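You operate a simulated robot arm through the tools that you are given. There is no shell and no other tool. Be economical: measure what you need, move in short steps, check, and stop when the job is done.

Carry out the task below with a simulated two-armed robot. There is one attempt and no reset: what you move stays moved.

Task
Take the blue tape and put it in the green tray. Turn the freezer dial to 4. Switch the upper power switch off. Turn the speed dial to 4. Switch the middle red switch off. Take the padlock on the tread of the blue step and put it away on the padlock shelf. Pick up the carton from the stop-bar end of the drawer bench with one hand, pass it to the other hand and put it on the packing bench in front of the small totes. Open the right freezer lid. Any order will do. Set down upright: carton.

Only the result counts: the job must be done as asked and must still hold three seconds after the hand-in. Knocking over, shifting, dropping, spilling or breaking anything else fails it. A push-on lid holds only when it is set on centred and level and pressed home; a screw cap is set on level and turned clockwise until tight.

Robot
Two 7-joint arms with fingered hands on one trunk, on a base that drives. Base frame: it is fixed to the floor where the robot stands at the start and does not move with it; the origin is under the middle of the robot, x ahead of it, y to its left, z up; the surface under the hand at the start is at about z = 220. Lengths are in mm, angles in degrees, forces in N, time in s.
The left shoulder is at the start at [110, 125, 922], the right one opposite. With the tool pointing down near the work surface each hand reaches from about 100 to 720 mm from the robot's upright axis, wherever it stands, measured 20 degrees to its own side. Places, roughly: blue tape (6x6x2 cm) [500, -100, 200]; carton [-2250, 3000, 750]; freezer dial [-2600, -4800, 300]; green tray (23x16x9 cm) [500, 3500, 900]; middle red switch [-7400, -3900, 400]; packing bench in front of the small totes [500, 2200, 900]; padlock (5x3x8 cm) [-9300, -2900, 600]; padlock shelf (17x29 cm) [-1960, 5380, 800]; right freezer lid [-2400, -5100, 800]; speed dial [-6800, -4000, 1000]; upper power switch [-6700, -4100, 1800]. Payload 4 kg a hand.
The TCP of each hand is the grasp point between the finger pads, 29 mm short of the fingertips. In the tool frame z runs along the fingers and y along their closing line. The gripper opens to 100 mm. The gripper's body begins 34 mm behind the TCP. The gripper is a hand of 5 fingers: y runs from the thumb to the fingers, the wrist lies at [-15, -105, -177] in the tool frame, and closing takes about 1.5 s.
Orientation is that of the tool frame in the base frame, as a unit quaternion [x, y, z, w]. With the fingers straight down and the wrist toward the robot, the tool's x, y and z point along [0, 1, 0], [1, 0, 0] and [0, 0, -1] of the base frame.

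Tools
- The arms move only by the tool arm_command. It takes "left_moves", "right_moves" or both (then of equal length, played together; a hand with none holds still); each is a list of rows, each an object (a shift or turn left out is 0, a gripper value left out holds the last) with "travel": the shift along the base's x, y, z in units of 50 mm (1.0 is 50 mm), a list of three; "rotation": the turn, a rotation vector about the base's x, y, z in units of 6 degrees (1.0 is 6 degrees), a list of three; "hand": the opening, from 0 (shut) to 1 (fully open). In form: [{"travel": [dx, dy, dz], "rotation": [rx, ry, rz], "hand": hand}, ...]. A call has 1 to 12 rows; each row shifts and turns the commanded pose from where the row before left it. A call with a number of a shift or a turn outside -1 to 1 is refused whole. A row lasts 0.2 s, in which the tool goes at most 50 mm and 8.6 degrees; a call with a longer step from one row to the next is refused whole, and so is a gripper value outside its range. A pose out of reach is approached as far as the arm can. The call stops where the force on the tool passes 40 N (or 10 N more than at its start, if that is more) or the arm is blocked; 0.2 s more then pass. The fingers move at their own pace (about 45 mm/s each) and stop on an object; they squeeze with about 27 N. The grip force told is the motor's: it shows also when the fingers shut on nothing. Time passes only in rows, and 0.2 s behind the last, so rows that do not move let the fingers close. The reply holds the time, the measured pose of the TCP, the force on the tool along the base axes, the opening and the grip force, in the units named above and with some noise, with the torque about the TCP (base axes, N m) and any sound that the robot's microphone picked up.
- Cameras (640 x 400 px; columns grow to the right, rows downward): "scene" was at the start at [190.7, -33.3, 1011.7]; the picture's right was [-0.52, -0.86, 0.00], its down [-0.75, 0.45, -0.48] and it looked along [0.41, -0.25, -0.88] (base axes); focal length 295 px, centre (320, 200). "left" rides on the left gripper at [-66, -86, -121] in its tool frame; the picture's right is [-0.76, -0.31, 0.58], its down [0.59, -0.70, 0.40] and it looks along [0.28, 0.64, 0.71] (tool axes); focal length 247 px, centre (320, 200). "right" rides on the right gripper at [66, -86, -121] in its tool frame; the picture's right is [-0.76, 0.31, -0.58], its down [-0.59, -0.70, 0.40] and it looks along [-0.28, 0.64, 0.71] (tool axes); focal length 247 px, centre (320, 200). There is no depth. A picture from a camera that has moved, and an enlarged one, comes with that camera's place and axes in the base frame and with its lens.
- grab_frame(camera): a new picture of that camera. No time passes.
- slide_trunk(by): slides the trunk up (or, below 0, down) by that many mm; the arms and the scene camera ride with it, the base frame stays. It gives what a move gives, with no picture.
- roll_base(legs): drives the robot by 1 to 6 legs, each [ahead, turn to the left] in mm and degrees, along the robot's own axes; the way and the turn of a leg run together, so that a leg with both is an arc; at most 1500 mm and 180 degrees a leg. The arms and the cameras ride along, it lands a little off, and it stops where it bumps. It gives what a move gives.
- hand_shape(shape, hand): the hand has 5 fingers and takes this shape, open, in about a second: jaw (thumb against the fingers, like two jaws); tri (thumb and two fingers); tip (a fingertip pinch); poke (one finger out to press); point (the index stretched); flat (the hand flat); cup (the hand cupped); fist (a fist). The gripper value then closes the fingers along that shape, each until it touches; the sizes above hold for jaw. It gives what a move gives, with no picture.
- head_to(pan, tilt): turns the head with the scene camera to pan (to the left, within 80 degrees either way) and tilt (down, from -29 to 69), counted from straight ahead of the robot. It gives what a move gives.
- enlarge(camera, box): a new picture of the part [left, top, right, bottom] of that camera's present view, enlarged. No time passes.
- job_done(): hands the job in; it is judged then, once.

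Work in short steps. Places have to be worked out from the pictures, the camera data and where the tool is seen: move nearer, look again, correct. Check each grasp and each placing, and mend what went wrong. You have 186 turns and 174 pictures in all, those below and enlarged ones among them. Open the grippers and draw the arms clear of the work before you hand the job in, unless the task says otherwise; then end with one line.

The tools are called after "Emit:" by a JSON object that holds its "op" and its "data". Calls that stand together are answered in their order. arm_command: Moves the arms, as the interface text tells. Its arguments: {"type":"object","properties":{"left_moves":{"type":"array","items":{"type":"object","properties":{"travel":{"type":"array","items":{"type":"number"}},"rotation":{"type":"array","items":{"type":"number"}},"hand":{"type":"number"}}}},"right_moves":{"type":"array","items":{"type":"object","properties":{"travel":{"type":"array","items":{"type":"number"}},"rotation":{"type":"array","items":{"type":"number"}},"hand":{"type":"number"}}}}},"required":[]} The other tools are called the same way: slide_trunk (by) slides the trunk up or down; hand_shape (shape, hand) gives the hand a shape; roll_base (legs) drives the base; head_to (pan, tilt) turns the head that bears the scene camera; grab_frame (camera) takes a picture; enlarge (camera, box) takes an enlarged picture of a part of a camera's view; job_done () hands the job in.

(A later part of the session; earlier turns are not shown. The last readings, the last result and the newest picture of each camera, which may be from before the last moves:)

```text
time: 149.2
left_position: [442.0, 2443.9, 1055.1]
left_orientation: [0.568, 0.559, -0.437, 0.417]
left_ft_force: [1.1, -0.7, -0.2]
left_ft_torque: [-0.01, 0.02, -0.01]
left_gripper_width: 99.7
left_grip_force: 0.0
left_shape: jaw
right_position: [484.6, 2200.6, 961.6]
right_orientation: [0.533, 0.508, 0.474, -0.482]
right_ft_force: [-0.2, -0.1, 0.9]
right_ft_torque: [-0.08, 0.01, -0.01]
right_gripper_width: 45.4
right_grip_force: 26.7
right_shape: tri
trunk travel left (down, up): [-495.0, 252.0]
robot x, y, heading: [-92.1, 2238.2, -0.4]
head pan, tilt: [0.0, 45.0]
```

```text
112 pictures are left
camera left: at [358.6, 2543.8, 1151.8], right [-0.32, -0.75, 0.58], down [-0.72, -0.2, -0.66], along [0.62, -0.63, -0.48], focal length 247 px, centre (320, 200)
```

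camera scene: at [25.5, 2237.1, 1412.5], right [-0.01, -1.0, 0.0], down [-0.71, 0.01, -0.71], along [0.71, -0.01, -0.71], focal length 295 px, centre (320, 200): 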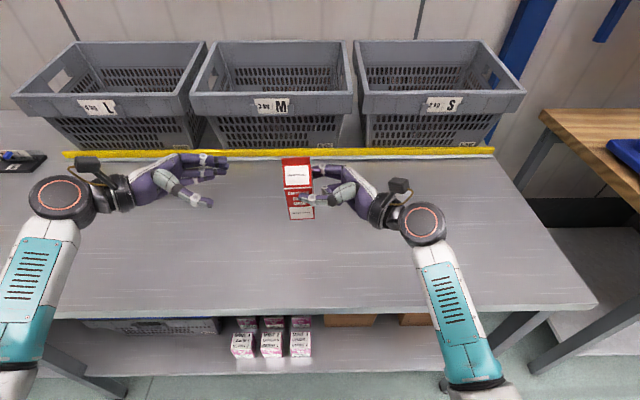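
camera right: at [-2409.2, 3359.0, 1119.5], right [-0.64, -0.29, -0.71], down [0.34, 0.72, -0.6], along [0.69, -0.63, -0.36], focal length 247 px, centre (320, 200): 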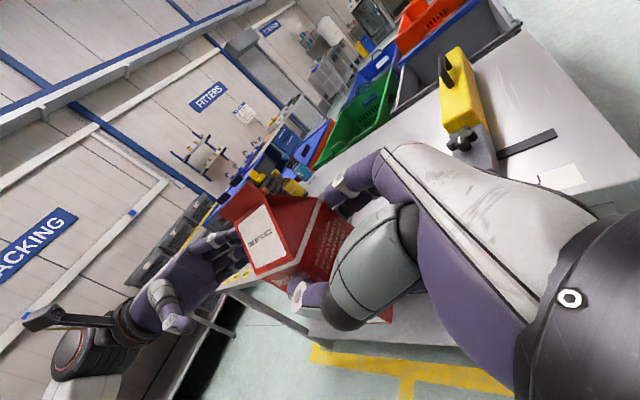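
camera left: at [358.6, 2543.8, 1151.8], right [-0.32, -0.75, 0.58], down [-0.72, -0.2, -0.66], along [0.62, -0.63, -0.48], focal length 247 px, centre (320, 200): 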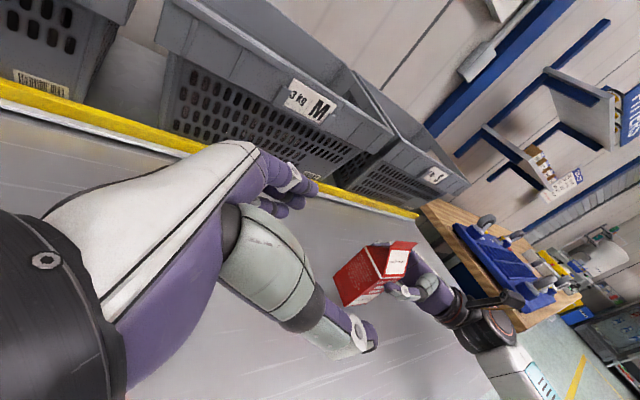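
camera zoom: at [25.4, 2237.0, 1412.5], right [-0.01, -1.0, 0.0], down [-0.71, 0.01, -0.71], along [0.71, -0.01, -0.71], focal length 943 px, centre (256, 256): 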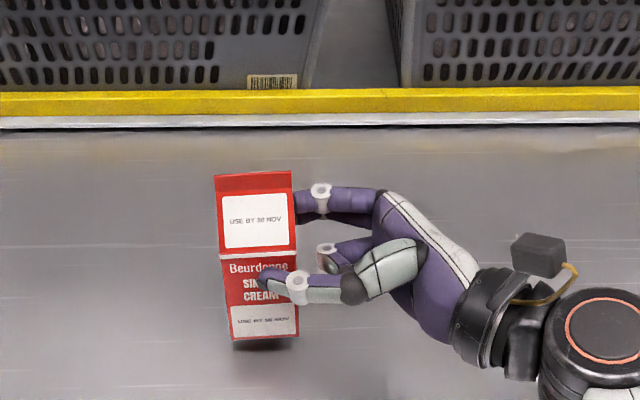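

The carton leans about 4°, so I correct it with a small roll, then descend until contact in fine steps.

Emit:
{"op": "arm_command", "data": {"right_moves": [{"rotation": [0.67, 0, 0], "travel": [0, 0, -0.2]}, {"travel": [0, 0, -0.2]}, {"travel": [0, 0, -0.1]}, {}]}}

Emit:
{"op": "enlarge", "data": {"camera": "scene", "box": [240, 120, 440, 245]}}

```text
time: 150.2
left_position: [441.4, 2442.9, 1053.7]
left_orientation: [0.568, 0.559, -0.437, 0.417]
left_ft_force: [0.4, -0.6, 1.1]
left_ft_torque: [-0.02, -0.02, 0.03]
left_gripper_width: 99.7
left_grip_force: 0.0
left_shape: jaw
right_position: [485.6, 2202.8, 937.1]
right_orientation: [0.516, 0.492, 0.492, -0.5]
right_ft_force: [-0.1, 0.2, -0.6]
right_ft_torque: [-0.09, 0.03, 0.0]
right_gripper_width: 45.2
right_grip_force: 26.7
right_shape: tri
trunk travel left (down, up): [-495.0, 252.0]
robot x, y, heading: [-92.5, 2239.2, -0.5]
head pan, tilt: [0.0, 45.0]
```

```text
3.20 times, centred on (340, 182) of scene
camera zoom: at [25.4, 2237.0, 1412.5], right [-0.01, -1.0, 0.0], down [-0.71, 0.01, -0.71], along [0.71, -0.01, -0.71], focal length 943 px, centre (256, 256)
```

zoom: 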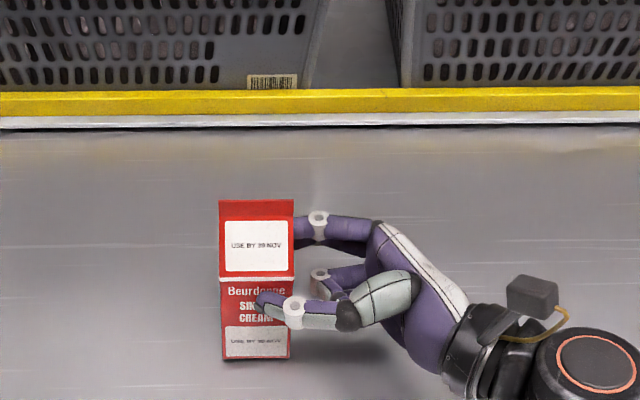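

Upright now. I continue down in 3 mm steps, watching the force.

Emit:
{"op": "arm_command", "data": {"right_moves": [{"travel": [0, 0, -0.08]}, {"travel": [0, 0, -0.06]}, {"travel": [0, 0, -0.06]}, {}]}}

Emit:
{"op": "enlarge", "data": {"camera": "scene", "box": [240, 120, 440, 245]}}

```text
time: 151.2
left_position: [440.5, 2444.1, 1055.6]
left_orientation: [0.568, 0.559, -0.436, 0.417]
left_ft_force: [-0.2, -0.6, -0.5]
left_ft_torque: [-0.02, 0.01, -0.02]
left_gripper_width: 99.6
left_grip_force: 0.1
left_shape: jaw
right_position: [485.8, 2201.4, 929.3]
right_orientation: [0.514, 0.492, 0.494, -0.499]
right_ft_force: [2.4, 1.5, 11.7]
right_ft_torque: [0.17, -0.26, 0.02]
right_gripper_width: 44.9
right_grip_force: 26.9
right_shape: tri
trunk travel left (down, up): [-495.0, 252.0]
robot x, y, heading: [-91.8, 2239.5, -0.5]
head pan, tilt: [0.0, 45.0]
```

```text
3.20 times, centred on (340, 182) of scene
camera zoom: at [24.4, 2237.3, 1412.7], right [-0.01, -1.0, 0.0], down [-0.71, 0.01, -0.71], along [0.71, -0.01, -0.71], focal length 943 px, centre (256, 256)
```

zoom: 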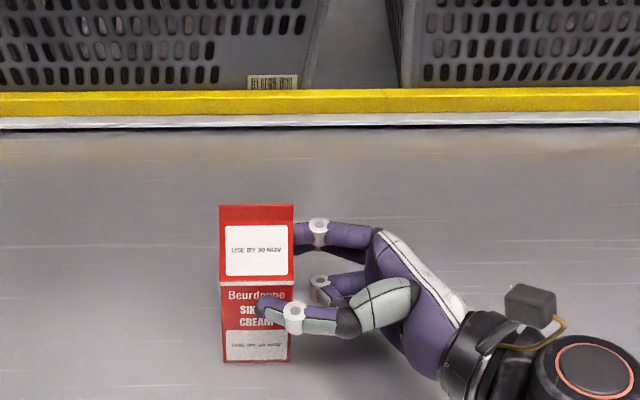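

Contact (12 N). I ease up slightly, open, and withdraw to the right.

Emit:
{"op": "arm_command", "data": {"right_moves": [{"travel": [0, 0, 0.04]}, {"hand": 1}, {}, {}, {}, {}, {}, {"travel": [0, -0.6, 0]}, {"travel": [0, -0.8, 0]}, {"travel": [0, -0.8, 0.3]}, {"travel": [0, -0.5, 0.8]}]}}

Emit:
{"op": "enlarge", "data": {"camera": "scene", "box": [240, 120, 440, 245]}}

```text
time: 153.6
left_position: [441.1, 2443.4, 1053.9]
left_orientation: [0.568, 0.56, -0.436, 0.417]
left_ft_force: [0.5, -0.3, 0.1]
left_ft_torque: [-0.01, 0.01, -0.01]
left_gripper_width: 99.7
left_grip_force: 0.1
left_shape: jaw
right_position: [486.7, 2068.4, 986.1]
right_orientation: [0.516, 0.491, 0.491, -0.501]
right_ft_force: [-0.7, -0.4, -0.1]
right_ft_torque: [0.01, 0.02, -0.01]
right_gripper_width: 99.5
right_grip_force: 0.1
right_shape: tri
trunk travel left (down, up): [-495.0, 252.0]
robot x, y, heading: [-93.9, 2234.7, -0.8]
head pan, tilt: [0.0, 45.0]
```

```text
3.20 times, centred on (340, 182) of scene
camera zoom: at [24.9, 2236.8, 1412.5], right [-0.01, -1.0, 0.0], down [-0.71, 0.01, -0.71], along [0.71, -0.01, -0.71], focal length 943 px, centre (256, 256)
```

zoom: 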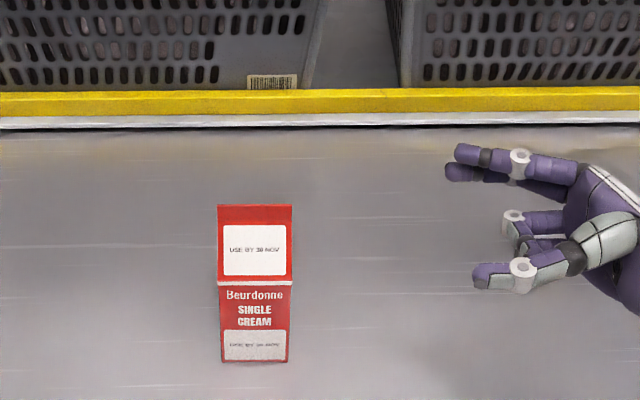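

The carton stands upright. I check the tray for the tape with the head, then back away and tuck toward the next site.

Emit:
{"op": "head_to", "data": {"pan": 68, "tilt": 20}}

Emit:
{"op": "enlarge", "data": {"camera": "scene", "box": [200, 100, 440, 250]}}

Emit:
{"op": "roll_base", "data": {"legs": [[-450, 0], [0, -90]]}}

Emit:
{"op": "head_to", "data": {"pan": 0, "tilt": 15}}

Emit:
{"op": "grab_frame", "data": {"camera": "scene"}}

```text
time: 155.0
left_position: [441.4, 2444.9, 1055.0]
left_orientation: [0.568, 0.559, -0.437, 0.417]
left_ft_force: [-0.1, -0.3, 0.3]
left_ft_torque: [0.06, 0.02, 0.0]
left_gripper_width: 100.0
left_grip_force: 0.1
left_shape: jaw
right_position: [487.1, 2068.8, 984.9]
right_orientation: [0.516, 0.491, 0.492, -0.5]
right_ft_force: [-0.2, -0.3, 0.4]
right_ft_torque: [-0.02, 0.03, 0.01]
right_gripper_width: 99.8
right_grip_force: 0.0
right_shape: tri
trunk travel left (down, up): [-495.0, 252.0]
robot x, y, heading: [-88.4, 2235.7, -0.4]
head pan, tilt: [68.0, 20.0]
```

```text
2.67 times, centred on (320, 175) of scene
camera zoom: at [-20.3, 2323.8, 1451.2], right [0.92, -0.38, 0.0], down [-0.13, -0.32, -0.94], along [0.36, 0.87, -0.34], focal length 786 px, centre (320, 267)
```

zoom: 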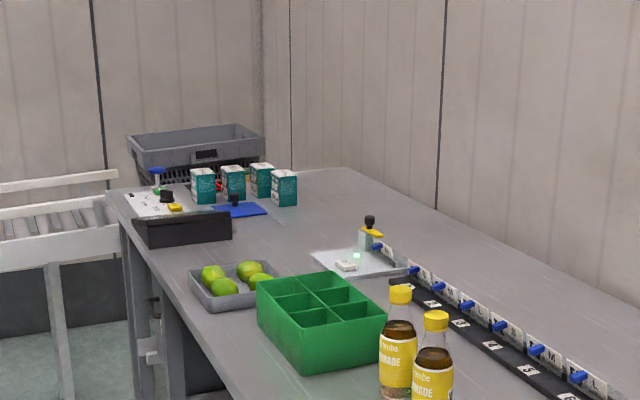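

```text
time: 161.7
left_position: [-342.5, 1705.9, 1056.0]
left_orientation: [0.798, -0.013, -0.603, -0.017]
left_ft_force: [0.4, -0.7, -0.2]
left_ft_torque: [0.02, -0.02, 0.01]
left_gripper_width: 99.9
left_grip_force: 0.0
left_shape: jaw
right_position: [-718.5, 1666.4, 985.1]
right_orientation: [0.712, -0.022, 0.702, -0.001]
right_ft_force: [-0.1, 0.0, 0.2]
right_ft_torque: [0.01, -0.03, -0.04]
right_gripper_width: 99.7
right_grip_force: 0.0
right_shape: tri
trunk travel left (down, up): [-495.0, 252.0]
robot x, y, heading: [-540.4, 2242.8, -91.2]
head pan, tilt: [68.0, 20.0]
```

```text
time: 163.1
left_position: [-341.7, 1708.5, 1053.4]
left_orientation: [0.797, -0.012, -0.604, -0.019]
left_ft_force: [-0.2, 0.4, -0.9]
left_ft_torque: [-0.03, 0.02, 0.02]
left_gripper_width: 99.9
left_grip_force: 0.0
left_shape: jaw
right_position: [-717.9, 1666.7, 985.7]
right_orientation: [0.712, -0.022, 0.702, -0.001]
right_ft_force: [0.1, 0.3, 0.6]
right_ft_torque: [-0.03, -0.01, -0.03]
right_gripper_width: 99.9
right_grip_force: 0.0
right_shape: tri
trunk travel left (down, up): [-495.0, 252.0]
robot x, y, heading: [-539.4, 2242.5, -91.5]
head pan, tilt: [0.0, 15.0]
```

```text
107 pictures are left
camera scene: at [-543.7, 2114.7, 1459.3], right [-1.0, 0.02, 0.0], down [0.01, 0.26, -0.97], along [-0.02, -0.97, -0.26], focal length 295 px, centre (320, 200)
```

scene: 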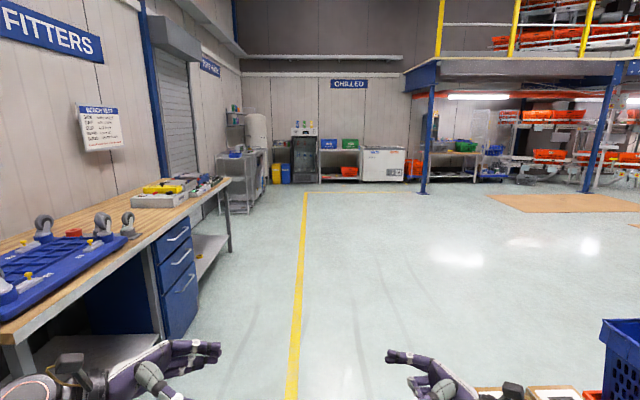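

The tape isn't visible from this low angle, so I'll recheck later. The chest freezer is ahead under "CHILLED", and I drive toward it.

Emit:
{"op": "roll_base", "data": {"legs": [[1500, 0], [1500, 0], [0, -28], [1500, 0], [1000, 0]]}}

Emit:
{"op": "grab_frame", "data": {"camera": "scene"}}

```text
time: 191.1
left_position: [-1864.3, -3578.7, 1054.1]
left_orientation: [0.773, -0.195, -0.583, -0.156]
left_ft_force: [0.3, 0.0, -0.9]
left_ft_torque: [-0.01, -0.02, -0.04]
left_gripper_width: 99.9
left_grip_force: 0.1
left_shape: jaw
right_position: [-2218.1, -3447.6, 985.5]
right_orientation: [0.687, -0.185, 0.683, 0.162]
right_ft_force: [-0.2, -0.8, 0.7]
right_ft_torque: [0.0, -0.02, 0.01]
right_gripper_width: 99.7
right_grip_force: 0.0
right_shape: tri
trunk travel left (down, up): [-495.0, 252.0]
robot x, y, heading: [-1803.5, -3012.2, -118.0]
head pan, tilt: [0.0, 15.0]
```

```text
106 pictures are left
camera scene: at [-1860.9, -3124.0, 1459.3], right [-0.88, 0.47, 0.0], down [0.12, 0.23, -0.97], along [-0.45, -0.85, -0.26], focal length 295 px, centre (320, 200)
```

scene: 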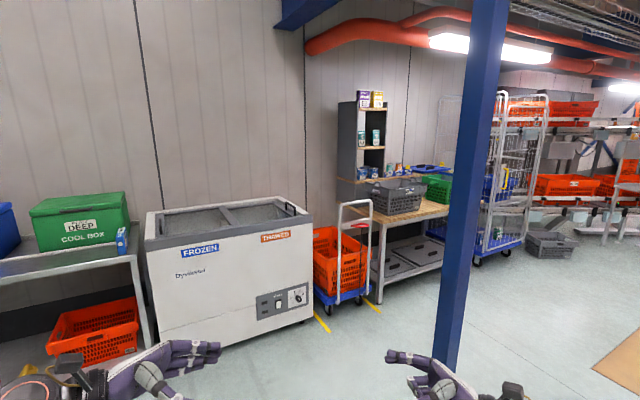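

The freezer has two lids on top and a dial panel at lower right. I drive closer and face it squarely.

Emit:
{"op": "roll_base", "data": {"legs": [[1120, 0], [0, 28]]}}

Emit:
{"op": "head_to", "data": {"pan": 0, "tilt": 35}}

Emit:
{"op": "grab_frame", "data": {"camera": "scene"}}

```text
time: 198.3
left_position: [-2133.1, -4526.0, 1055.1]
left_orientation: [0.797, -0.008, -0.604, -0.014]
left_ft_force: [0.7, -0.4, 1.8]
left_ft_torque: [-0.01, 0.01, -0.01]
left_gripper_width: 99.7
left_grip_force: 0.0
left_shape: jaw
right_position: [-2509.8, -4572.6, 986.5]
right_orientation: [0.713, -0.018, 0.701, -0.005]
right_ft_force: [-0.4, -0.4, 1.0]
right_ft_torque: [0.02, 0.02, -0.01]
right_gripper_width: 99.6
right_grip_force: 0.1
right_shape: tri
trunk travel left (down, up): [-495.0, 252.0]
robot x, y, heading: [-2339.7, -3992.2, -90.7]
head pan, tilt: [0.0, 15.0]
```

```text
time: 199.1
left_position: [-2133.0, -4526.8, 1054.4]
left_orientation: [0.797, -0.008, -0.604, -0.015]
left_ft_force: [-0.2, -0.2, -1.0]
left_ft_torque: [0.01, -0.02, -0.05]
left_gripper_width: 99.8
left_grip_force: 0.0
left_shape: jaw
right_position: [-2509.0, -4571.9, 985.9]
right_orientation: [0.712, -0.018, 0.702, -0.005]
right_ft_force: [-1.0, -0.8, 0.3]
right_ft_torque: [0.0, 0.01, 0.02]
right_gripper_width: 99.6
right_grip_force: 0.1
right_shape: tri
trunk travel left (down, up): [-495.0, 252.0]
robot x, y, heading: [-2336.6, -3993.8, -90.6]
head pan, tilt: [0.0, 35.0]
```

```text
105 pictures are left
camera scene: at [-2338.8, -4116.5, 1427.4], right [-1.0, 0.01, 0.0], down [0.01, 0.57, -0.82], along [-0.01, -0.82, -0.57], focal length 295 px, centre (320, 200)
```

scene: 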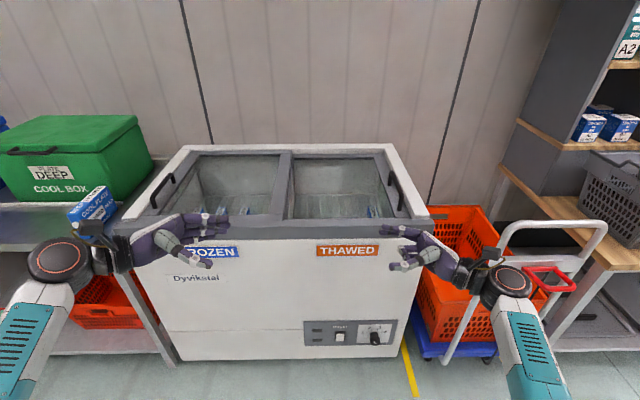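

Two sliding glass lids (handles at the outer edges) and a dial panel at lower right. I enlarge both.

Emit:
{"op": "enlarge", "data": {"camera": "scene", "box": [295, 310, 411, 366]}}

Emit:
{"op": "enlarge", "data": {"camera": "scene", "box": [130, 130, 450, 270]}}

```text
5.52 times, centred on (353, 338) of scene
camera zoom: at [-2338.8, -4116.5, 1427.4], right [-1.0, 0.01, 0.0], down [0.01, 0.57, -0.82], along [-0.01, -0.82, -0.57], focal length 1626 px, centre (138, -561)
```

zoom: 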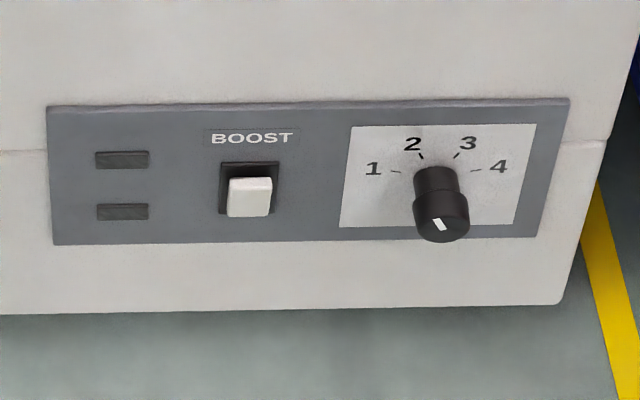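

```text
2.00 times, centred on (290, 200) of scene
camera zoom: at [-2338.8, -4116.5, 1427.4], right [-1.0, 0.01, 0.0], down [0.01, 0.57, -0.82], along [-0.01, -0.82, -0.57], focal length 590 px, centre (380, 200)
```

zoom: 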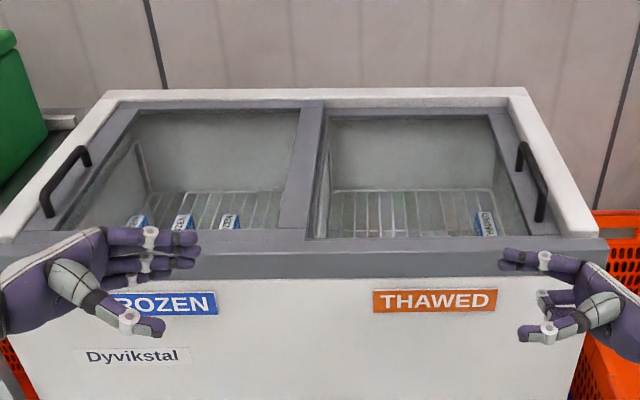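

The right lid is a sliding glass lid with its handle at the right edge, so I'll push that handle left with the right hand pointing down. First I restore the jaw shape and turn the right hand down.

Emit:
{"op": "hand_shape", "data": {"hand": "right", "shape": "jaw"}}

Emit:
{"op": "arm_command", "data": {"right_moves": [{"rotation": [0, 1, 0], "travel": [-0.1, 0.1, 0.1]}, {"rotation": [0, 1, 0], "travel": [-0.1, 0.1, 0.1]}, {"rotation": [0, 1, 0], "travel": [-0.1, 0.1, 0.1]}, {"rotation": [0, 1, 0], "travel": [-0.1, 0.1, 0.1]}, {"rotation": [0, 1, 0], "travel": [-0.1, 0.1, 0.1]}, {"rotation": [0, 1, 0], "travel": [-0.1, 0.1, 0.1]}, {"rotation": [0, 1, 0], "travel": [-0.1, 0.1, 0.1]}, {"rotation": [0, 1, 0], "travel": [-0.1, 0.1, 0.1]}, {"rotation": [0, 1, 0], "travel": [-0.1, 0.1, 0.1]}, {"rotation": [0, 1, 0], "travel": [-0.1, 0.1, 0.1]}, {"rotation": [0, 1, 0], "travel": [-0.1, 0.1, 0.1]}, {"rotation": [0, 1, 0], "travel": [-0.1, 0.1, 0.1]}]}}

Emit:
{"op": "arm_command", "data": {"right_moves": [{"rotation": [0, 1, 0]}, {"rotation": [0, 1, 0]}, {"rotation": [0, 1, 0]}, {}]}}

Emit:
{"op": "roll_base", "data": {"legs": [[0, 27], [300, 0], [0, -27], [120, 0]]}}

Emit:
{"op": "grab_frame", "data": {"camera": "scene"}}

Emit:
{"op": "grab_frame", "data": {"camera": "right"}}

```text
time: 200.0
left_position: [-2132.7, -4527.1, 1055.0]
left_orientation: [0.797, -0.007, -0.604, -0.014]
left_ft_force: [0.2, -0.1, -0.9]
left_ft_torque: [0.03, -0.01, 0.03]
left_gripper_width: 99.9
left_grip_force: 0.1
left_shape: jaw
right_position: [-2507.8, -4573.0, 985.9]
right_orientation: [0.713, -0.019, 0.701, -0.005]
right_ft_force: [-0.4, -0.7, 0.9]
right_ft_torque: [0.04, 0.02, -0.02]
right_gripper_width: 99.8
right_grip_force: 0.0
right_shape: jaw
trunk travel left (down, up): [-495.0, 252.0]
robot x, y, heading: [-2337.9, -3995.7, -90.5]
head pan, tilt: [0.0, 35.0]
```

```text
time: 202.6
left_position: [-2133.6, -4527.6, 1054.0]
left_orientation: [0.797, -0.008, -0.604, -0.014]
left_ft_force: [0.3, -0.6, 0.6]
left_ft_torque: [0.02, 0.02, 0.01]
left_gripper_width: 99.7
left_grip_force: 0.0
left_shape: jaw
right_position: [-2568.8, -4513.0, 1047.0]
right_orientation: [0.989, -0.016, 0.147, 0.008]
right_ft_force: [-0.3, 0.5, -0.5]
right_ft_torque: [-0.01, 0.01, -0.01]
right_gripper_width: 99.9
right_grip_force: 0.0
right_shape: jaw
trunk travel left (down, up): [-495.0, 252.0]
robot x, y, heading: [-2338.4, -3992.9, -90.5]
head pan, tilt: [0.0, 35.0]
```

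```text
time: 203.6
left_position: [-2133.7, -4527.7, 1054.4]
left_orientation: [0.797, -0.008, -0.603, -0.015]
left_ft_force: [-0.8, 0.6, 0.2]
left_ft_torque: [-0.01, 0.0, -0.03]
left_gripper_width: 100.0
left_grip_force: 0.1
left_shape: jaw
right_position: [-2567.4, -4512.7, 1045.7]
right_orientation: [1.0, -0.017, -0.009, 0.01]
right_ft_force: [0.3, 0.2, -0.3]
right_ft_torque: [0.04, 0.01, -0.03]
right_gripper_width: 99.9
right_grip_force: 0.0
right_shape: jaw
trunk travel left (down, up): [-495.0, 252.0]
robot x, y, heading: [-2334.1, -3990.8, -90.6]
head pan, tilt: [0.0, 35.0]
```

```text
time: 209.2
left_position: [-1984.0, -4909.0, 1053.3]
left_orientation: [0.797, 0.003, -0.604, -0.007]
left_ft_force: [0.0, 0.2, -0.7]
left_ft_torque: [0.02, 0.03, 0.01]
left_gripper_width: 99.6
left_grip_force: 0.1
left_shape: jaw
right_position: [-2417.6, -4905.6, 1045.6]
right_orientation: [1.0, -0.003, -0.007, 0.009]
right_ft_force: [-0.7, -0.1, 0.5]
right_ft_torque: [0.03, -0.05, 0.02]
right_gripper_width: 99.8
right_grip_force: 0.0
right_shape: jaw
trunk travel left (down, up): [-495.0, 252.0]
robot x, y, heading: [-2205.2, -4379.4, -89.1]
head pan, tilt: [0.0, 35.0]
```

```text
102 pictures are left
camera scene: at [-2199.4, -4503.8, 1427.2], right [-1.0, -0.01, 0.0], down [-0.01, 0.57, -0.82], along [0.01, -0.82, -0.57], focal length 295 px, centre (320, 200)
```

scene: 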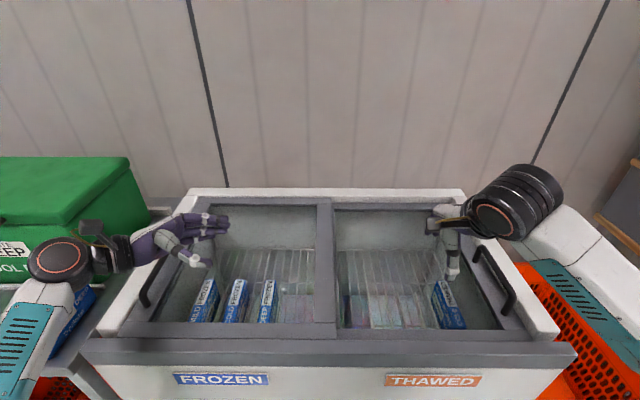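

```text
101 pictures are left
camera right: at [-2350.7, -4817.5, 1163.5], right [-0.75, -0.29, 0.59], down [-0.59, 0.7, -0.4], along [-0.3, -0.65, -0.7], focal length 247 px, centre (320, 200)
```

right: 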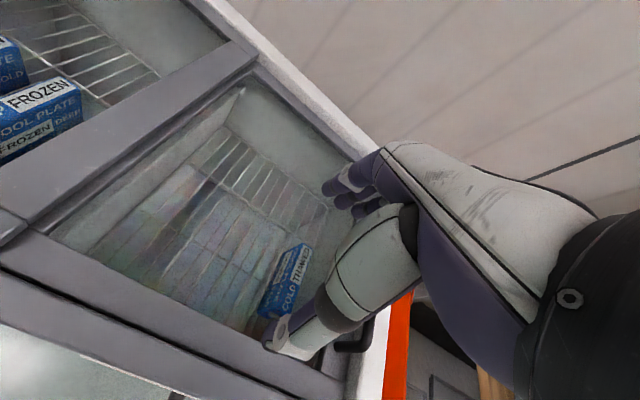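

The handle bar is around x≈-2594, y -4888..-5052, near z≈895. I move the closed right hand above and to the right of it and look again.

Emit:
{"op": "arm_command", "data": {"right_moves": [{"travel": [-0.9, -0.25, 0], "hand": 0}, {"travel": [-0.9, -0.25, 0]}, {"travel": [-0.9, -0.25, 0]}, {"travel": [-0.9, -0.25, 0]}, {"travel": [-0.9, -0.25, 0]}, {}, {}, {}]}}

Emit:
{"op": "grab_frame", "data": {"camera": "right"}}

Emit:
{"op": "enlarge", "data": {"camera": "scene", "box": [400, 200, 640, 350]}}

```text
time: 211.0
left_position: [-1983.1, -4908.2, 1055.2]
left_orientation: [0.797, 0.003, -0.603, -0.007]
left_ft_force: [0.2, -0.1, 0.1]
left_ft_torque: [-0.03, -0.03, 0.03]
left_gripper_width: 99.7
left_grip_force: 0.1
left_shape: jaw
right_position: [-2643.6, -4966.3, 1045.1]
right_orientation: [1.0, -0.003, -0.008, 0.01]
right_ft_force: [-0.4, 0.4, -0.8]
right_ft_torque: [0.01, -0.01, -0.03]
right_gripper_width: 0.0
right_grip_force: 27.1
right_shape: jaw
trunk travel left (down, up): [-495.0, 252.0]
robot x, y, heading: [-2205.1, -4382.0, -89.1]
head pan, tilt: [0.0, 35.0]
```

```text
100 pictures are left
camera right: at [-2575.8, -4878.5, 1163.7], right [-0.75, -0.29, 0.59], down [-0.59, 0.7, -0.4], along [-0.3, -0.65, -0.7], focal length 247 px, centre (320, 200)
```

right: 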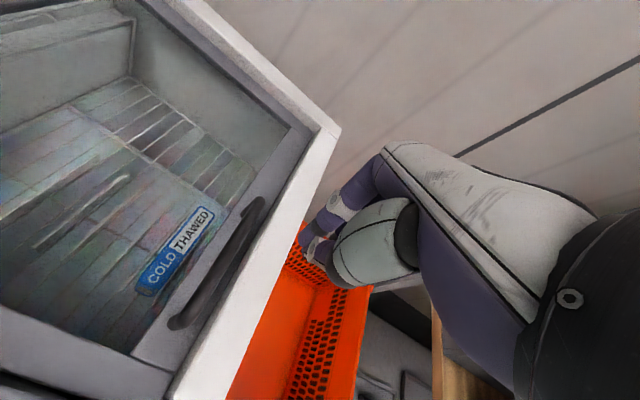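

```text
2.67 times, centred on (520, 275) of scene
camera zoom: at [-2199.2, -4502.5, 1427.3], right [-1.0, -0.01, 0.0], down [-0.01, 0.57, -0.82], along [0.01, -0.82, -0.57], focal length 786 px, centre (-213, 0)
```

zoom: 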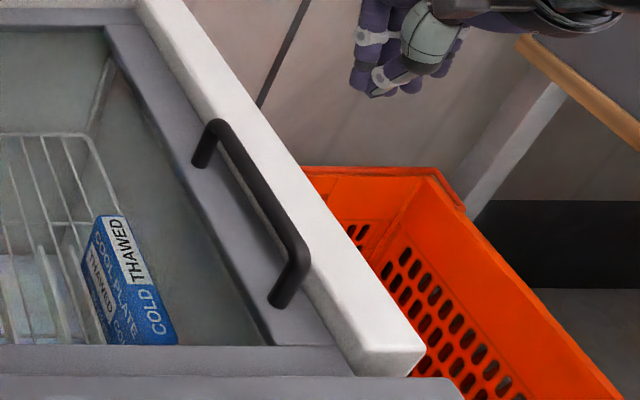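

The handle bar's top is at about (-2612, -4909…-5068, 889). I yaw the right hand 90° so its jaws straddle the bar crosswise, moving it in slightly.

Emit:
{"op": "arm_command", "data": {"right_moves": [{"rotation": [0, 0, 1], "travel": [0.1, 0, 0.2], "hand": 0.35}, {"rotation": [0, 0, 1], "travel": [0.1, 0, 0]}, {"rotation": [0, 0, 1], "travel": [0.1, 0, 0]}, {"rotation": [0, 0, 1], "travel": [0.1, 0, 0]}, {"rotation": [0, 0, 1], "travel": [0.1, 0, 0]}, {"rotation": [0, 0, 1], "travel": [0.1, 0, 0]}, {"rotation": [0, 0, 1]}, {"rotation": [0, 0, 1]}, {"rotation": [0, 0, 1]}, {"rotation": [0, 0, 1]}, {"rotation": [0, 0, 1]}, {"rotation": [0, 0, 1]}]}}

Emit:
{"op": "arm_command", "data": {"right_moves": [{"rotation": [0, 0, 1]}, {"rotation": [0, 0, 1]}, {"rotation": [0, 0, 0.9]}, {}]}}

Emit:
{"op": "grab_frame", "data": {"camera": "right"}}

Emit:
{"op": "grab_frame", "data": {"camera": "scene"}}

```text
time: 213.6
left_position: [-1983.1, -4908.4, 1055.2]
left_orientation: [0.797, 0.003, -0.604, -0.007]
left_ft_force: [0.3, 0.3, 0.4]
left_ft_torque: [-0.01, -0.01, 0.0]
left_gripper_width: 99.8
left_grip_force: 0.1
left_shape: jaw
right_position: [-2612.9, -4966.6, 1054.6]
right_orientation: [0.81, 0.587, -0.001, 0.013]
right_ft_force: [0.5, 0.2, -1.1]
right_ft_torque: [-0.04, -0.02, 0.02]
right_gripper_width: 34.6
right_grip_force: 0.1
right_shape: jaw
trunk travel left (down, up): [-495.0, 252.0]
robot x, y, heading: [-2200.0, -4381.8, -89.3]
head pan, tilt: [0.0, 35.0]
```

```text
time: 214.6
left_position: [-1984.1, -4907.2, 1055.0]
left_orientation: [0.798, 0.003, -0.603, -0.007]
left_ft_force: [0.0, 0.1, 0.2]
left_ft_torque: [-0.01, -0.02, 0.0]
left_gripper_width: 99.9
left_grip_force: 0.1
left_shape: jaw
right_position: [-2614.3, -4967.5, 1056.5]
right_orientation: [0.713, 0.701, 0.001, 0.012]
right_ft_force: [-0.2, -0.2, -0.7]
right_ft_torque: [0.02, 0.01, 0.01]
right_gripper_width: 34.7
right_grip_force: 0.0
right_shape: jaw
trunk travel left (down, up): [-495.0, 252.0]
robot x, y, heading: [-2203.8, -4379.3, -89.4]
head pan, tilt: [0.0, 35.0]
```

```text
98 pictures are left
camera right: at [-2700.9, -4897.7, 1174.1], right [0.28, -0.75, 0.59], down [-0.7, -0.58, -0.4], along [0.65, -0.3, -0.7], focal length 247 px, centre (320, 200)
```

right: 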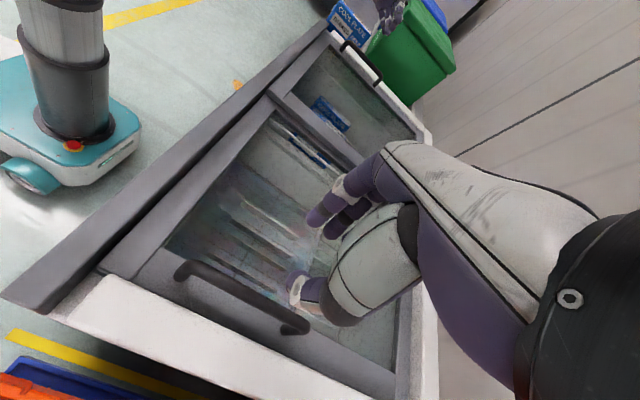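

```text
97 pictures are left
camera scene: at [-2199.7, -4502.4, 1427.3], right [-1.0, -0.01, 0.0], down [-0.01, 0.57, -0.82], along [0.01, -0.82, -0.57], focal length 295 px, centre (320, 200)
```

scene: 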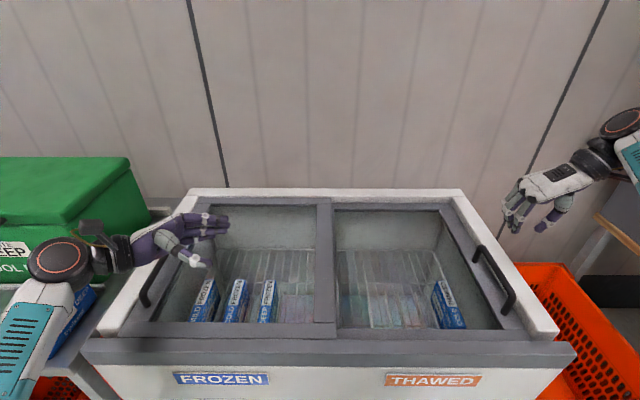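

The bar computes to x≈-2616, nicely beneath the jaws. I lower partway and check.

Emit:
{"op": "arm_command", "data": {"right_moves": [{"travel": [0, -0.3, -0.8]}, {"travel": [0, 0, -0.8]}, {"travel": [0, 0, -0.8]}, {}]}}

Emit:
{"op": "grab_frame", "data": {"camera": "right"}}

Emit:
{"op": "enlarge", "data": {"camera": "scene", "box": [400, 180, 600, 330]}}

```text
time: 215.6
left_position: [-1982.8, -4908.1, 1054.9]
left_orientation: [0.797, 0.003, -0.604, -0.006]
left_ft_force: [-1.0, -0.3, 0.1]
left_ft_torque: [-0.02, 0.02, 0.03]
left_gripper_width: 99.7
left_grip_force: 0.0
left_shape: jaw
right_position: [-2603.9, -4951.9, 943.5]
right_orientation: [0.713, 0.702, 0.002, 0.011]
right_ft_force: [0.4, -0.6, 0.6]
right_ft_torque: [0.01, 0.02, -0.01]
right_gripper_width: 34.8
right_grip_force: 0.1
right_shape: jaw
right hand out of reach, approached as far as the arm can: row 1, 2, 3
trunk travel left (down, up): [-495.0, 252.0]
robot x, y, heading: [-2198.5, -4382.0, -89.2]
head pan, tilt: [0.0, 35.0]
```

```text
96 pictures are left
camera right: at [-2692.1, -4883.6, 1062.4], right [0.28, -0.75, 0.59], down [-0.7, -0.58, -0.4], along [0.65, -0.3, -0.7], focal length 247 px, centre (320, 200)
```

right: 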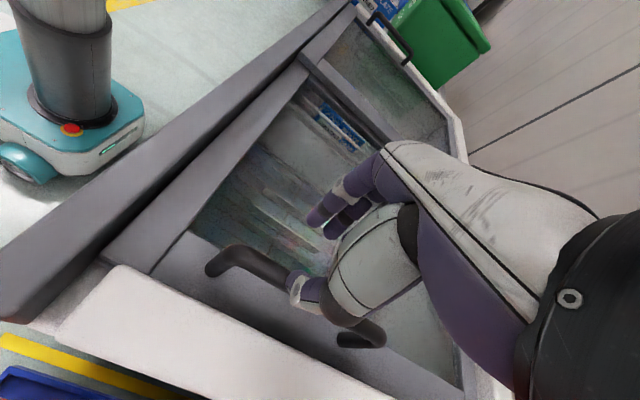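

```text
2.67 times, centred on (500, 255) of scene
camera zoom: at [-2199.3, -4502.6, 1427.3], right [-1.0, -0.01, 0.0], down [-0.01, 0.57, -0.82], along [0.01, -0.82, -0.57], focal length 786 px, centre (-160, 53)
```

zoom: 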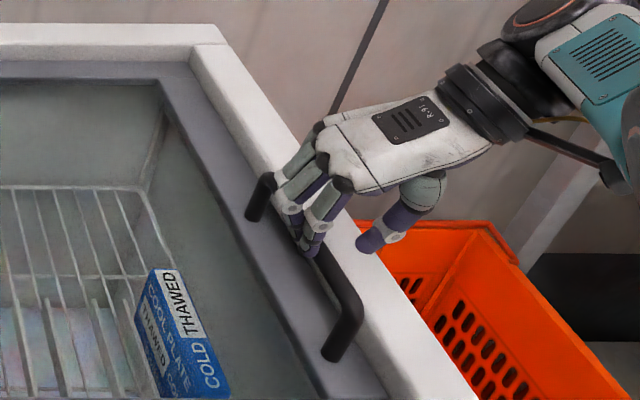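

At its reach limit. I lift the hand and shift the base about 80 mm right and 60 mm closer with a back-and-forth manoeuvre.

Emit:
{"op": "arm_command", "data": {"right_moves": [{"travel": [0, 0, 0.8]}, {"travel": [0, 0, 0.8]}, {"travel": [0.4, 0.3, 0.5]}, {"travel": [0.4, 0.3, 0.5]}]}}

Emit:
{"op": "roll_base", "data": {"legs": [[-250, 0], [0, 15], [-300, 0], [0, -15], [595, 0]]}}

Emit:
{"op": "grab_frame", "data": {"camera": "right"}}

```text
time: 216.6
left_position: [-1985.2, -4907.8, 1054.3]
left_orientation: [0.797, 0.003, -0.604, -0.007]
left_ft_force: [0.2, 0.6, 0.4]
left_ft_torque: [-0.07, -0.01, 0.02]
left_gripper_width: 99.6
left_grip_force: 0.1
left_shape: jaw
right_position: [-2598.8, -4980.6, 1067.7]
right_orientation: [0.713, 0.701, 0.002, 0.012]
right_ft_force: [0.6, 0.1, 0.3]
right_ft_torque: [-0.03, 0.01, 0.06]
right_gripper_width: 34.7
right_grip_force: 0.0
right_shape: jaw
right hand out of reach, approached as far as the arm can: row 1, 2, 3, 4
trunk travel left (down, up): [-495.0, 252.0]
robot x, y, heading: [-2200.9, -4376.8, -89.0]
head pan, tilt: [0.0, 35.0]
```

```text
time: 224.8
left_position: [-2064.4, -4963.1, 1054.4]
left_orientation: [0.797, 0.002, -0.604, -0.009]
left_ft_force: [-0.4, -0.6, -0.7]
left_ft_torque: [0.0, -0.01, -0.01]
left_gripper_width: 99.7
left_grip_force: 0.0
left_shape: jaw
right_position: [-2679.7, -5034.5, 1065.9]
right_orientation: [0.714, 0.7, 0.001, 0.011]
right_ft_force: [0.4, -0.5, 0.0]
right_ft_torque: [0.01, 0.03, -0.01]
right_gripper_width: 34.6
right_grip_force: 0.0
right_shape: jaw
trunk travel left (down, up): [-495.0, 252.0]
robot x, y, heading: [-2277.3, -4434.2, -89.1]
head pan, tilt: [0.0, 35.0]
```

```text
94 pictures are left
camera right: at [-2766.6, -4965.6, 1184.3], right [0.28, -0.75, 0.59], down [-0.71, -0.58, -0.4], along [0.65, -0.31, -0.7], focal length 247 px, centre (320, 200)
```

right: 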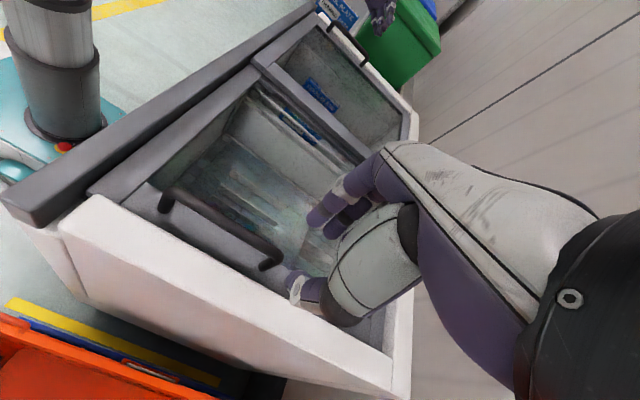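

I move over the bar centre and down partway, checking that the commanded pose tracks.

Emit:
{"op": "arm_command", "data": {"right_moves": [{"travel": [0.64, 0.54, 0]}, {"travel": [0.64, 0.54, 0]}, {"travel": [0, 0, -0.8]}, {"travel": [0, 0, -0.8]}, {}]}}

Emit:
{"op": "grab_frame", "data": {"camera": "right"}}

```text
time: 226.0
left_position: [-2064.1, -4963.0, 1054.7]
left_orientation: [0.797, 0.001, -0.604, -0.007]
left_ft_force: [0.3, 0.4, 0.1]
left_ft_torque: [0.02, -0.02, -0.02]
left_gripper_width: 99.9
left_grip_force: 0.1
left_shape: jaw
right_position: [-2651.7, -5034.8, 983.6]
right_orientation: [0.714, 0.7, 0.001, 0.012]
right_ft_force: [-0.3, 1.2, -0.1]
right_ft_torque: [0.02, 0.02, 0.0]
right_gripper_width: 34.8
right_grip_force: 0.0
right_shape: jaw
right hand out of reach, approached as far as the arm can: row 1, 2, 4
trunk travel left (down, up): [-495.0, 252.0]
robot x, y, heading: [-2281.9, -4435.4, -89.5]
head pan, tilt: [0.0, 35.0]
```

```text
93 pictures are left
camera right: at [-2739.3, -4965.5, 1101.6], right [0.28, -0.75, 0.59], down [-0.71, -0.58, -0.4], along [0.65, -0.31, -0.7], focal length 247 px, centre (320, 200)
```

right: 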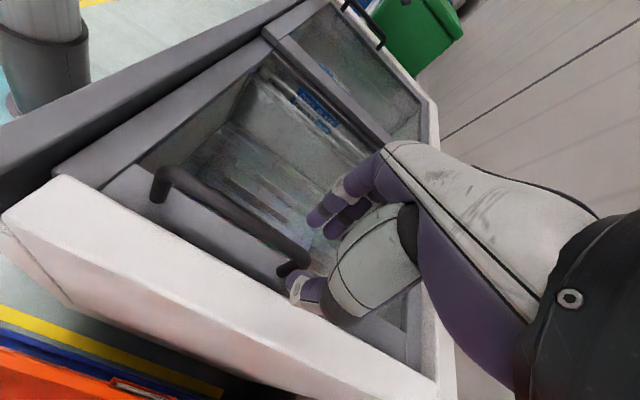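

The commanded point is still past reach, so I pull it back toward the robot until it tracks.

Emit:
{"op": "arm_command", "data": {"right_moves": [{"travel": [0.4, 0.8, 0]}, {"travel": [0.4, 0.4, 0]}, {}]}}

```text
time: 226.8
left_position: [-2063.8, -4962.4, 1054.2]
left_orientation: [0.797, 0.001, -0.604, -0.007]
left_ft_force: [0.6, -0.1, 0.0]
left_ft_torque: [0.0, 0.03, -0.03]
left_gripper_width: 99.7
left_grip_force: 0.1
left_shape: jaw
right_position: [-2641.1, -5036.4, 973.9]
right_orientation: [0.714, 0.7, 0.002, 0.012]
right_ft_force: [0.2, 0.2, 0.4]
right_ft_torque: [0.04, 0.02, 0.01]
right_gripper_width: 34.9
right_grip_force: 0.1
right_shape: jaw
right hand out of reach, approached as far as the arm can: row 1, 2
trunk travel left (down, up): [-495.0, 252.0]
robot x, y, heading: [-2280.0, -4434.3, -89.5]
head pan, tilt: [0.0, 35.0]
```

Now it's at the boundary; I move to the bar centre from here.

Emit:
{"op": "arm_command", "data": {"right_moves": [{"travel": [0.2, 0.6, 0]}, {"travel": [0.2, 0.5, 0]}, {}]}}

```text
time: 227.6
left_position: [-2063.5, -4963.3, 1055.0]
left_orientation: [0.797, 0.001, -0.604, -0.008]
left_ft_force: [0.1, 0.4, -0.1]
left_ft_torque: [0.0, 0.0, 0.03]
left_gripper_width: 99.8
left_grip_force: 0.0
left_shape: jaw
right_position: [-2645.5, -5031.0, 958.7]
right_orientation: [0.714, 0.7, 0.002, 0.013]
right_ft_force: [0.4, 0.4, -0.2]
right_ft_torque: [0.04, -0.01, -0.02]
right_gripper_width: 34.5
right_grip_force: 0.0
right_shape: jaw
right hand out of reach, approached as far as the arm can: row 1, 2
trunk travel left (down, up): [-495.0, 252.0]
robot x, y, heading: [-2277.4, -4434.8, -89.3]
head pan, tilt: [0.0, 35.0]
```

The arm seems stuck at a joint limit with the full 90° yaw. I reduce the yaw to ~45° while returning above the handle.

Emit:
{"op": "arm_command", "data": {"right_moves": [{"travel": [-0.2, -0.4, 0.25], "rotation": [0, 0, -1]}, {"travel": [-0.2, -0.4, 0.25], "rotation": [0, 0, -1]}, {"travel": [-0.2, -0.4, 0.25], "rotation": [0, 0, -1]}, {"travel": [-0.2, -0.4, 0.25], "rotation": [0, 0, -1]}, {"travel": [-0.2, -0.4, 0.25], "rotation": [0, 0, -1]}, {"travel": [-0.2, -0.4, 0.25], "rotation": [0, 0, -1]}, {"travel": [-0.2, -0.4, 0.25], "rotation": [0, 0, -1]}, {}]}}

Emit:
{"op": "grab_frame", "data": {"camera": "scene"}}

```text
time: 229.4
left_position: [-2062.9, -4961.8, 1053.8]
left_orientation: [0.797, 0.001, -0.603, -0.007]
left_ft_force: [-1.2, -0.3, 0.3]
left_ft_torque: [-0.04, 0.01, 0.0]
left_gripper_width: 99.6
left_grip_force: 0.0
left_shape: jaw
right_position: [-2695.7, -5111.1, 1052.8]
right_orientation: [0.918, 0.397, -0.002, 0.011]
right_ft_force: [-0.4, -0.2, 0.0]
right_ft_torque: [-0.02, -0.01, 0.0]
right_gripper_width: 34.9
right_grip_force: 0.0
right_shape: jaw
right hand out of reach, approached as far as the arm can: row 1, 2, 3, 4, 7
trunk travel left (down, up): [-495.0, 252.0]
robot x, y, heading: [-2277.3, -4436.8, -89.5]
head pan, tilt: [0.0, 35.0]
```

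```text
92 pictures are left
camera scene: at [-2278.0, -4557.3, 1427.3], right [-1.0, -0.01, 0.0], down [-0.01, 0.57, -0.82], along [0.01, -0.82, -0.57], focal length 295 px, centre (320, 200)
```

scene: 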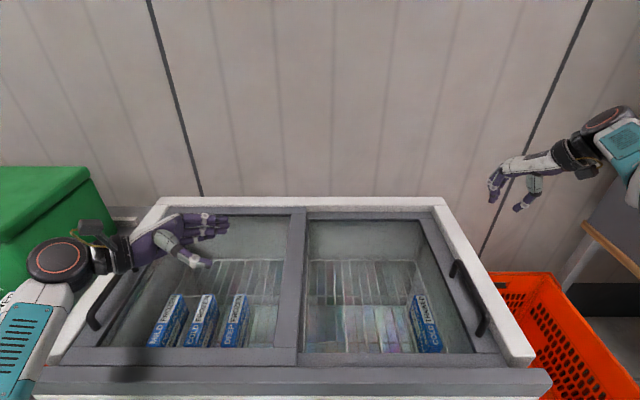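

Now at (-2696, -5111) with 46° yaw. I move back over the handle and see whether it follows.

Emit:
{"op": "arm_command", "data": {"right_moves": [{"travel": [0.5, 0.8, 0]}, {"travel": [0.5, 0.8, 0]}, {"travel": [0.5, 0.8, 0]}, {}]}}

```text
time: 230.4
left_position: [-2063.0, -4963.8, 1055.0]
left_orientation: [0.797, 0.002, -0.604, -0.008]
left_ft_force: [0.1, -0.2, -0.1]
left_ft_torque: [0.02, -0.01, 0.0]
left_gripper_width: 99.8
left_grip_force: 0.0
left_shape: jaw
right_position: [-2695.0, -5110.3, 1049.6]
right_orientation: [0.917, 0.398, -0.003, 0.011]
right_ft_force: [-0.2, 0.0, 0.2]
right_ft_torque: [-0.02, 0.03, -0.01]
right_gripper_width: 34.9
right_grip_force: 0.1
right_shape: jaw
right hand out of reach, approached as far as the arm can: row 1, 2, 3
trunk travel left (down, up): [-495.0, 252.0]
robot x, y, heading: [-2276.2, -4435.9, -89.6]
head pan, tilt: [0.0, 35.0]
```

It doesn't follow inward, likely elbow-straight. I try moving sideways and up to unlock the posture.

Emit:
{"op": "arm_command", "data": {"right_moves": [{"travel": [0.6, 0.2, 0.6]}, {"travel": [0.6, 0.2, 0.6]}, {"travel": [0.6, 0.2, 0.6]}, {"travel": [0.6, 0.2, 0.6]}, {"travel": [0.6, 0.2, 0.6]}, {}]}}

Emit:
{"op": "grab_frame", "data": {"camera": "right"}}

```text
time: 231.8
left_position: [-2063.8, -4963.0, 1054.7]
left_orientation: [0.798, 0.002, -0.603, -0.007]
left_ft_force: [-0.2, 1.1, -0.8]
left_ft_torque: [0.03, 0.01, 0.01]
left_gripper_width: 99.8
left_grip_force: 0.0
left_shape: jaw
right_position: [-2581.2, -5157.7, 1198.8]
right_orientation: [0.917, 0.398, -0.001, 0.011]
right_ft_force: [0.2, 1.0, -0.1]
right_ft_torque: [-0.03, -0.03, -0.04]
right_gripper_width: 34.9
right_grip_force: 0.0
right_shape: jaw
right hand out of reach, approached as far as the arm can: row 1, 2, 3, 4, 5
trunk travel left (down, up): [-495.0, 252.0]
robot x, y, heading: [-2275.8, -4435.3, -89.4]
head pan, tilt: [0.0, 35.0]
```

```text
91 pictures are left
camera right: at [-2600.7, -5048.0, 1316.0], right [-0.3, -0.75, 0.59], down [-0.91, 0.04, -0.4], along [0.28, -0.66, -0.7], focal length 247 px, centre (320, 200)
```

right: 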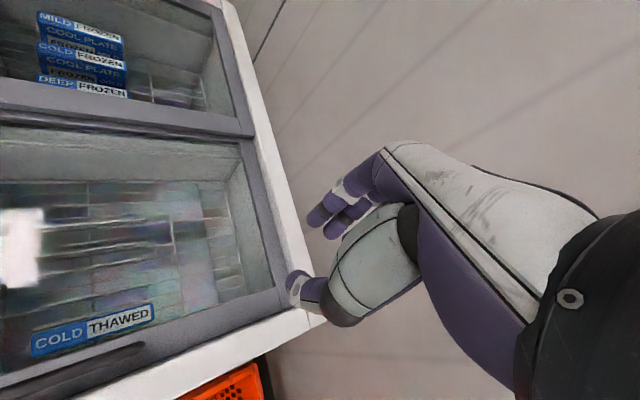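

The arm is staying fully straight. I try the opposite direction (down/right, slightly inward) so the elbow can flex.

Emit:
{"op": "arm_command", "data": {"right_moves": [{"travel": [-0.1, 0.5, -0.6]}, {"travel": [-0.1, 0.5, -0.6]}, {"travel": [-0.1, 0.5, -0.6]}, {}]}}

```text
time: 232.8
left_position: [-2062.9, -4963.6, 1054.9]
left_orientation: [0.797, 0.002, -0.604, -0.007]
left_ft_force: [-0.6, 0.3, -0.1]
left_ft_torque: [-0.02, 0.04, 0.03]
left_gripper_width: 99.7
left_grip_force: 0.0
left_shape: jaw
right_position: [-2618.0, -5149.4, 1112.9]
right_orientation: [0.917, 0.398, -0.003, 0.011]
right_ft_force: [0.3, 0.0, -0.6]
right_ft_torque: [-0.01, 0.01, 0.02]
right_gripper_width: 35.0
right_grip_force: 0.1
right_shape: jaw
right hand out of reach, approached as far as the arm can: row 1, 2, 3
trunk travel left (down, up): [-495.0, 252.0]
robot x, y, heading: [-2282.4, -4434.8, -89.6]
head pan, tilt: [0.0, 35.0]
```

Still on the reach sphere. I rotate the yaw back to the default orientation, which tracked fine before, with a slight inward pull.

Emit:
{"op": "arm_command", "data": {"right_moves": [{"travel": [0.1, 0.1, 0], "rotation": [0, 0, -1]}, {"travel": [0.1, 0.1, 0], "rotation": [0, 0, -1]}, {"travel": [0.1, 0.1, 0], "rotation": [0, 0, -1]}, {"travel": [0.1, 0.1, 0], "rotation": [0, 0, -1]}, {"travel": [0.1, 0.1, 0], "rotation": [0, 0, -1]}, {"travel": [0.1, 0.1, 0], "rotation": [0, 0, -1]}, {"travel": [0.1, 0.1, 0], "rotation": [0, 0, -1]}, {"travel": [0.2, 0.5, 0]}, {"travel": [0.2, 0.8, 0]}, {"travel": [0.2, 0.8, 0]}]}}

Emit:
{"op": "grab_frame", "data": {"camera": "scene"}}

```text
time: 235.0
left_position: [-2063.0, -4962.5, 1055.2]
left_orientation: [0.797, 0.002, -0.605, -0.007]
left_ft_force: [-0.4, 0.7, -0.2]
left_ft_torque: [-0.03, 0.02, 0.02]
left_gripper_width: 99.8
left_grip_force: 0.1
left_shape: jaw
right_position: [-2613.7, -5213.6, 1109.4]
right_orientation: [0.999, 0.042, -0.006, 0.01]
right_ft_force: [-1.1, 0.1, 1.1]
right_ft_torque: [0.01, -0.05, 0.0]
right_gripper_width: 34.9
right_grip_force: 0.1
right_shape: jaw
right hand out of reach, approached as far as the arm can: row 1, 2, 3, 4, 5, 6, 7, 8, 9, 10
trunk travel left (down, up): [-495.0, 252.0]
robot x, y, heading: [-2278.7, -4433.7, -89.3]
head pan, tilt: [0.0, 35.0]
```

```text
90 pictures are left
camera scene: at [-2278.1, -4557.3, 1427.3], right [-1.0, -0.01, 0.0], down [-0.01, 0.57, -0.82], along [0.01, -0.82, -0.57], focal length 295 px, centre (320, 200)
```

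scene: 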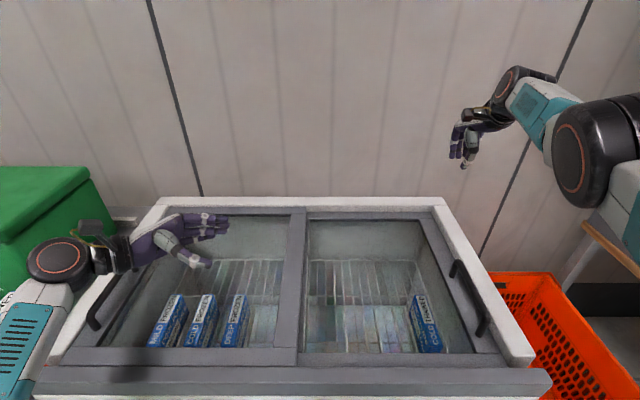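

The arm is straight with its elbow hinge tilted; flexing it should correspond to left-down or right-up motion. I try left-down with an inward pull.

Emit:
{"op": "arm_command", "data": {"right_moves": [{"travel": [0.6, 0.1, -0.5]}, {"travel": [0.6, 0.3, -0.3]}, {"travel": [0.3, 0.7, 0]}, {"travel": [0.2, 0.8, 0]}]}}

```text
time: 236.0
left_position: [-2064.1, -4963.3, 1055.1]
left_orientation: [0.797, 0.001, -0.603, -0.007]
left_ft_force: [-0.3, -1.2, -0.1]
left_ft_torque: [-0.01, 0.02, -0.02]
left_gripper_width: 99.9
left_grip_force: 0.1
left_shape: jaw
right_position: [-2551.7, -5223.5, 1066.6]
right_orientation: [0.999, 0.044, -0.006, 0.011]
right_ft_force: [0.4, -0.5, -0.4]
right_ft_torque: [-0.01, -0.02, 0.0]
right_gripper_width: 34.7
right_grip_force: 0.0
right_shape: jaw
right hand out of reach, approached as far as the arm can: row 1, 2, 3, 4
trunk travel left (down, up): [-495.0, 252.0]
robot x, y, heading: [-2284.0, -4435.3, -89.4]
head pan, tilt: [0.0, 35.0]
```

No flex that way; now right-up followed by an inward pull.

Emit:
{"op": "arm_command", "data": {"right_moves": [{"travel": [-0.6, 0.2, 0.6]}, {"travel": [-0.6, 0.2, 0.6]}, {"travel": [-0.6, 0.2, 0.6]}, {"travel": [-0.3, 0.7, 0.3]}, {"travel": [0, 0.9, 0]}, {"travel": [0, 0.9, 0]}]}}

```text
time: 237.4
left_position: [-2063.3, -4962.7, 1054.5]
left_orientation: [0.797, 0.003, -0.604, -0.008]
left_ft_force: [-0.4, -0.1, 0.1]
left_ft_torque: [-0.04, 0.04, -0.01]
left_gripper_width: 99.9
left_grip_force: 0.1
left_shape: jaw
right_position: [-2686.3, -5188.6, 1175.2]
right_orientation: [0.999, 0.043, -0.007, 0.007]
right_ft_force: [0.4, -0.3, -0.1]
right_ft_torque: [0.0, -0.01, 0.0]
right_gripper_width: 34.8
right_grip_force: 0.1
right_shape: jaw
right hand out of reach, approached as far as the arm can: row 1, 2, 4, 5, 6
trunk travel left (down, up): [-495.0, 252.0]
robot x, y, heading: [-2281.2, -4435.4, -89.3]
head pan, tilt: [0.0, 35.0]
```

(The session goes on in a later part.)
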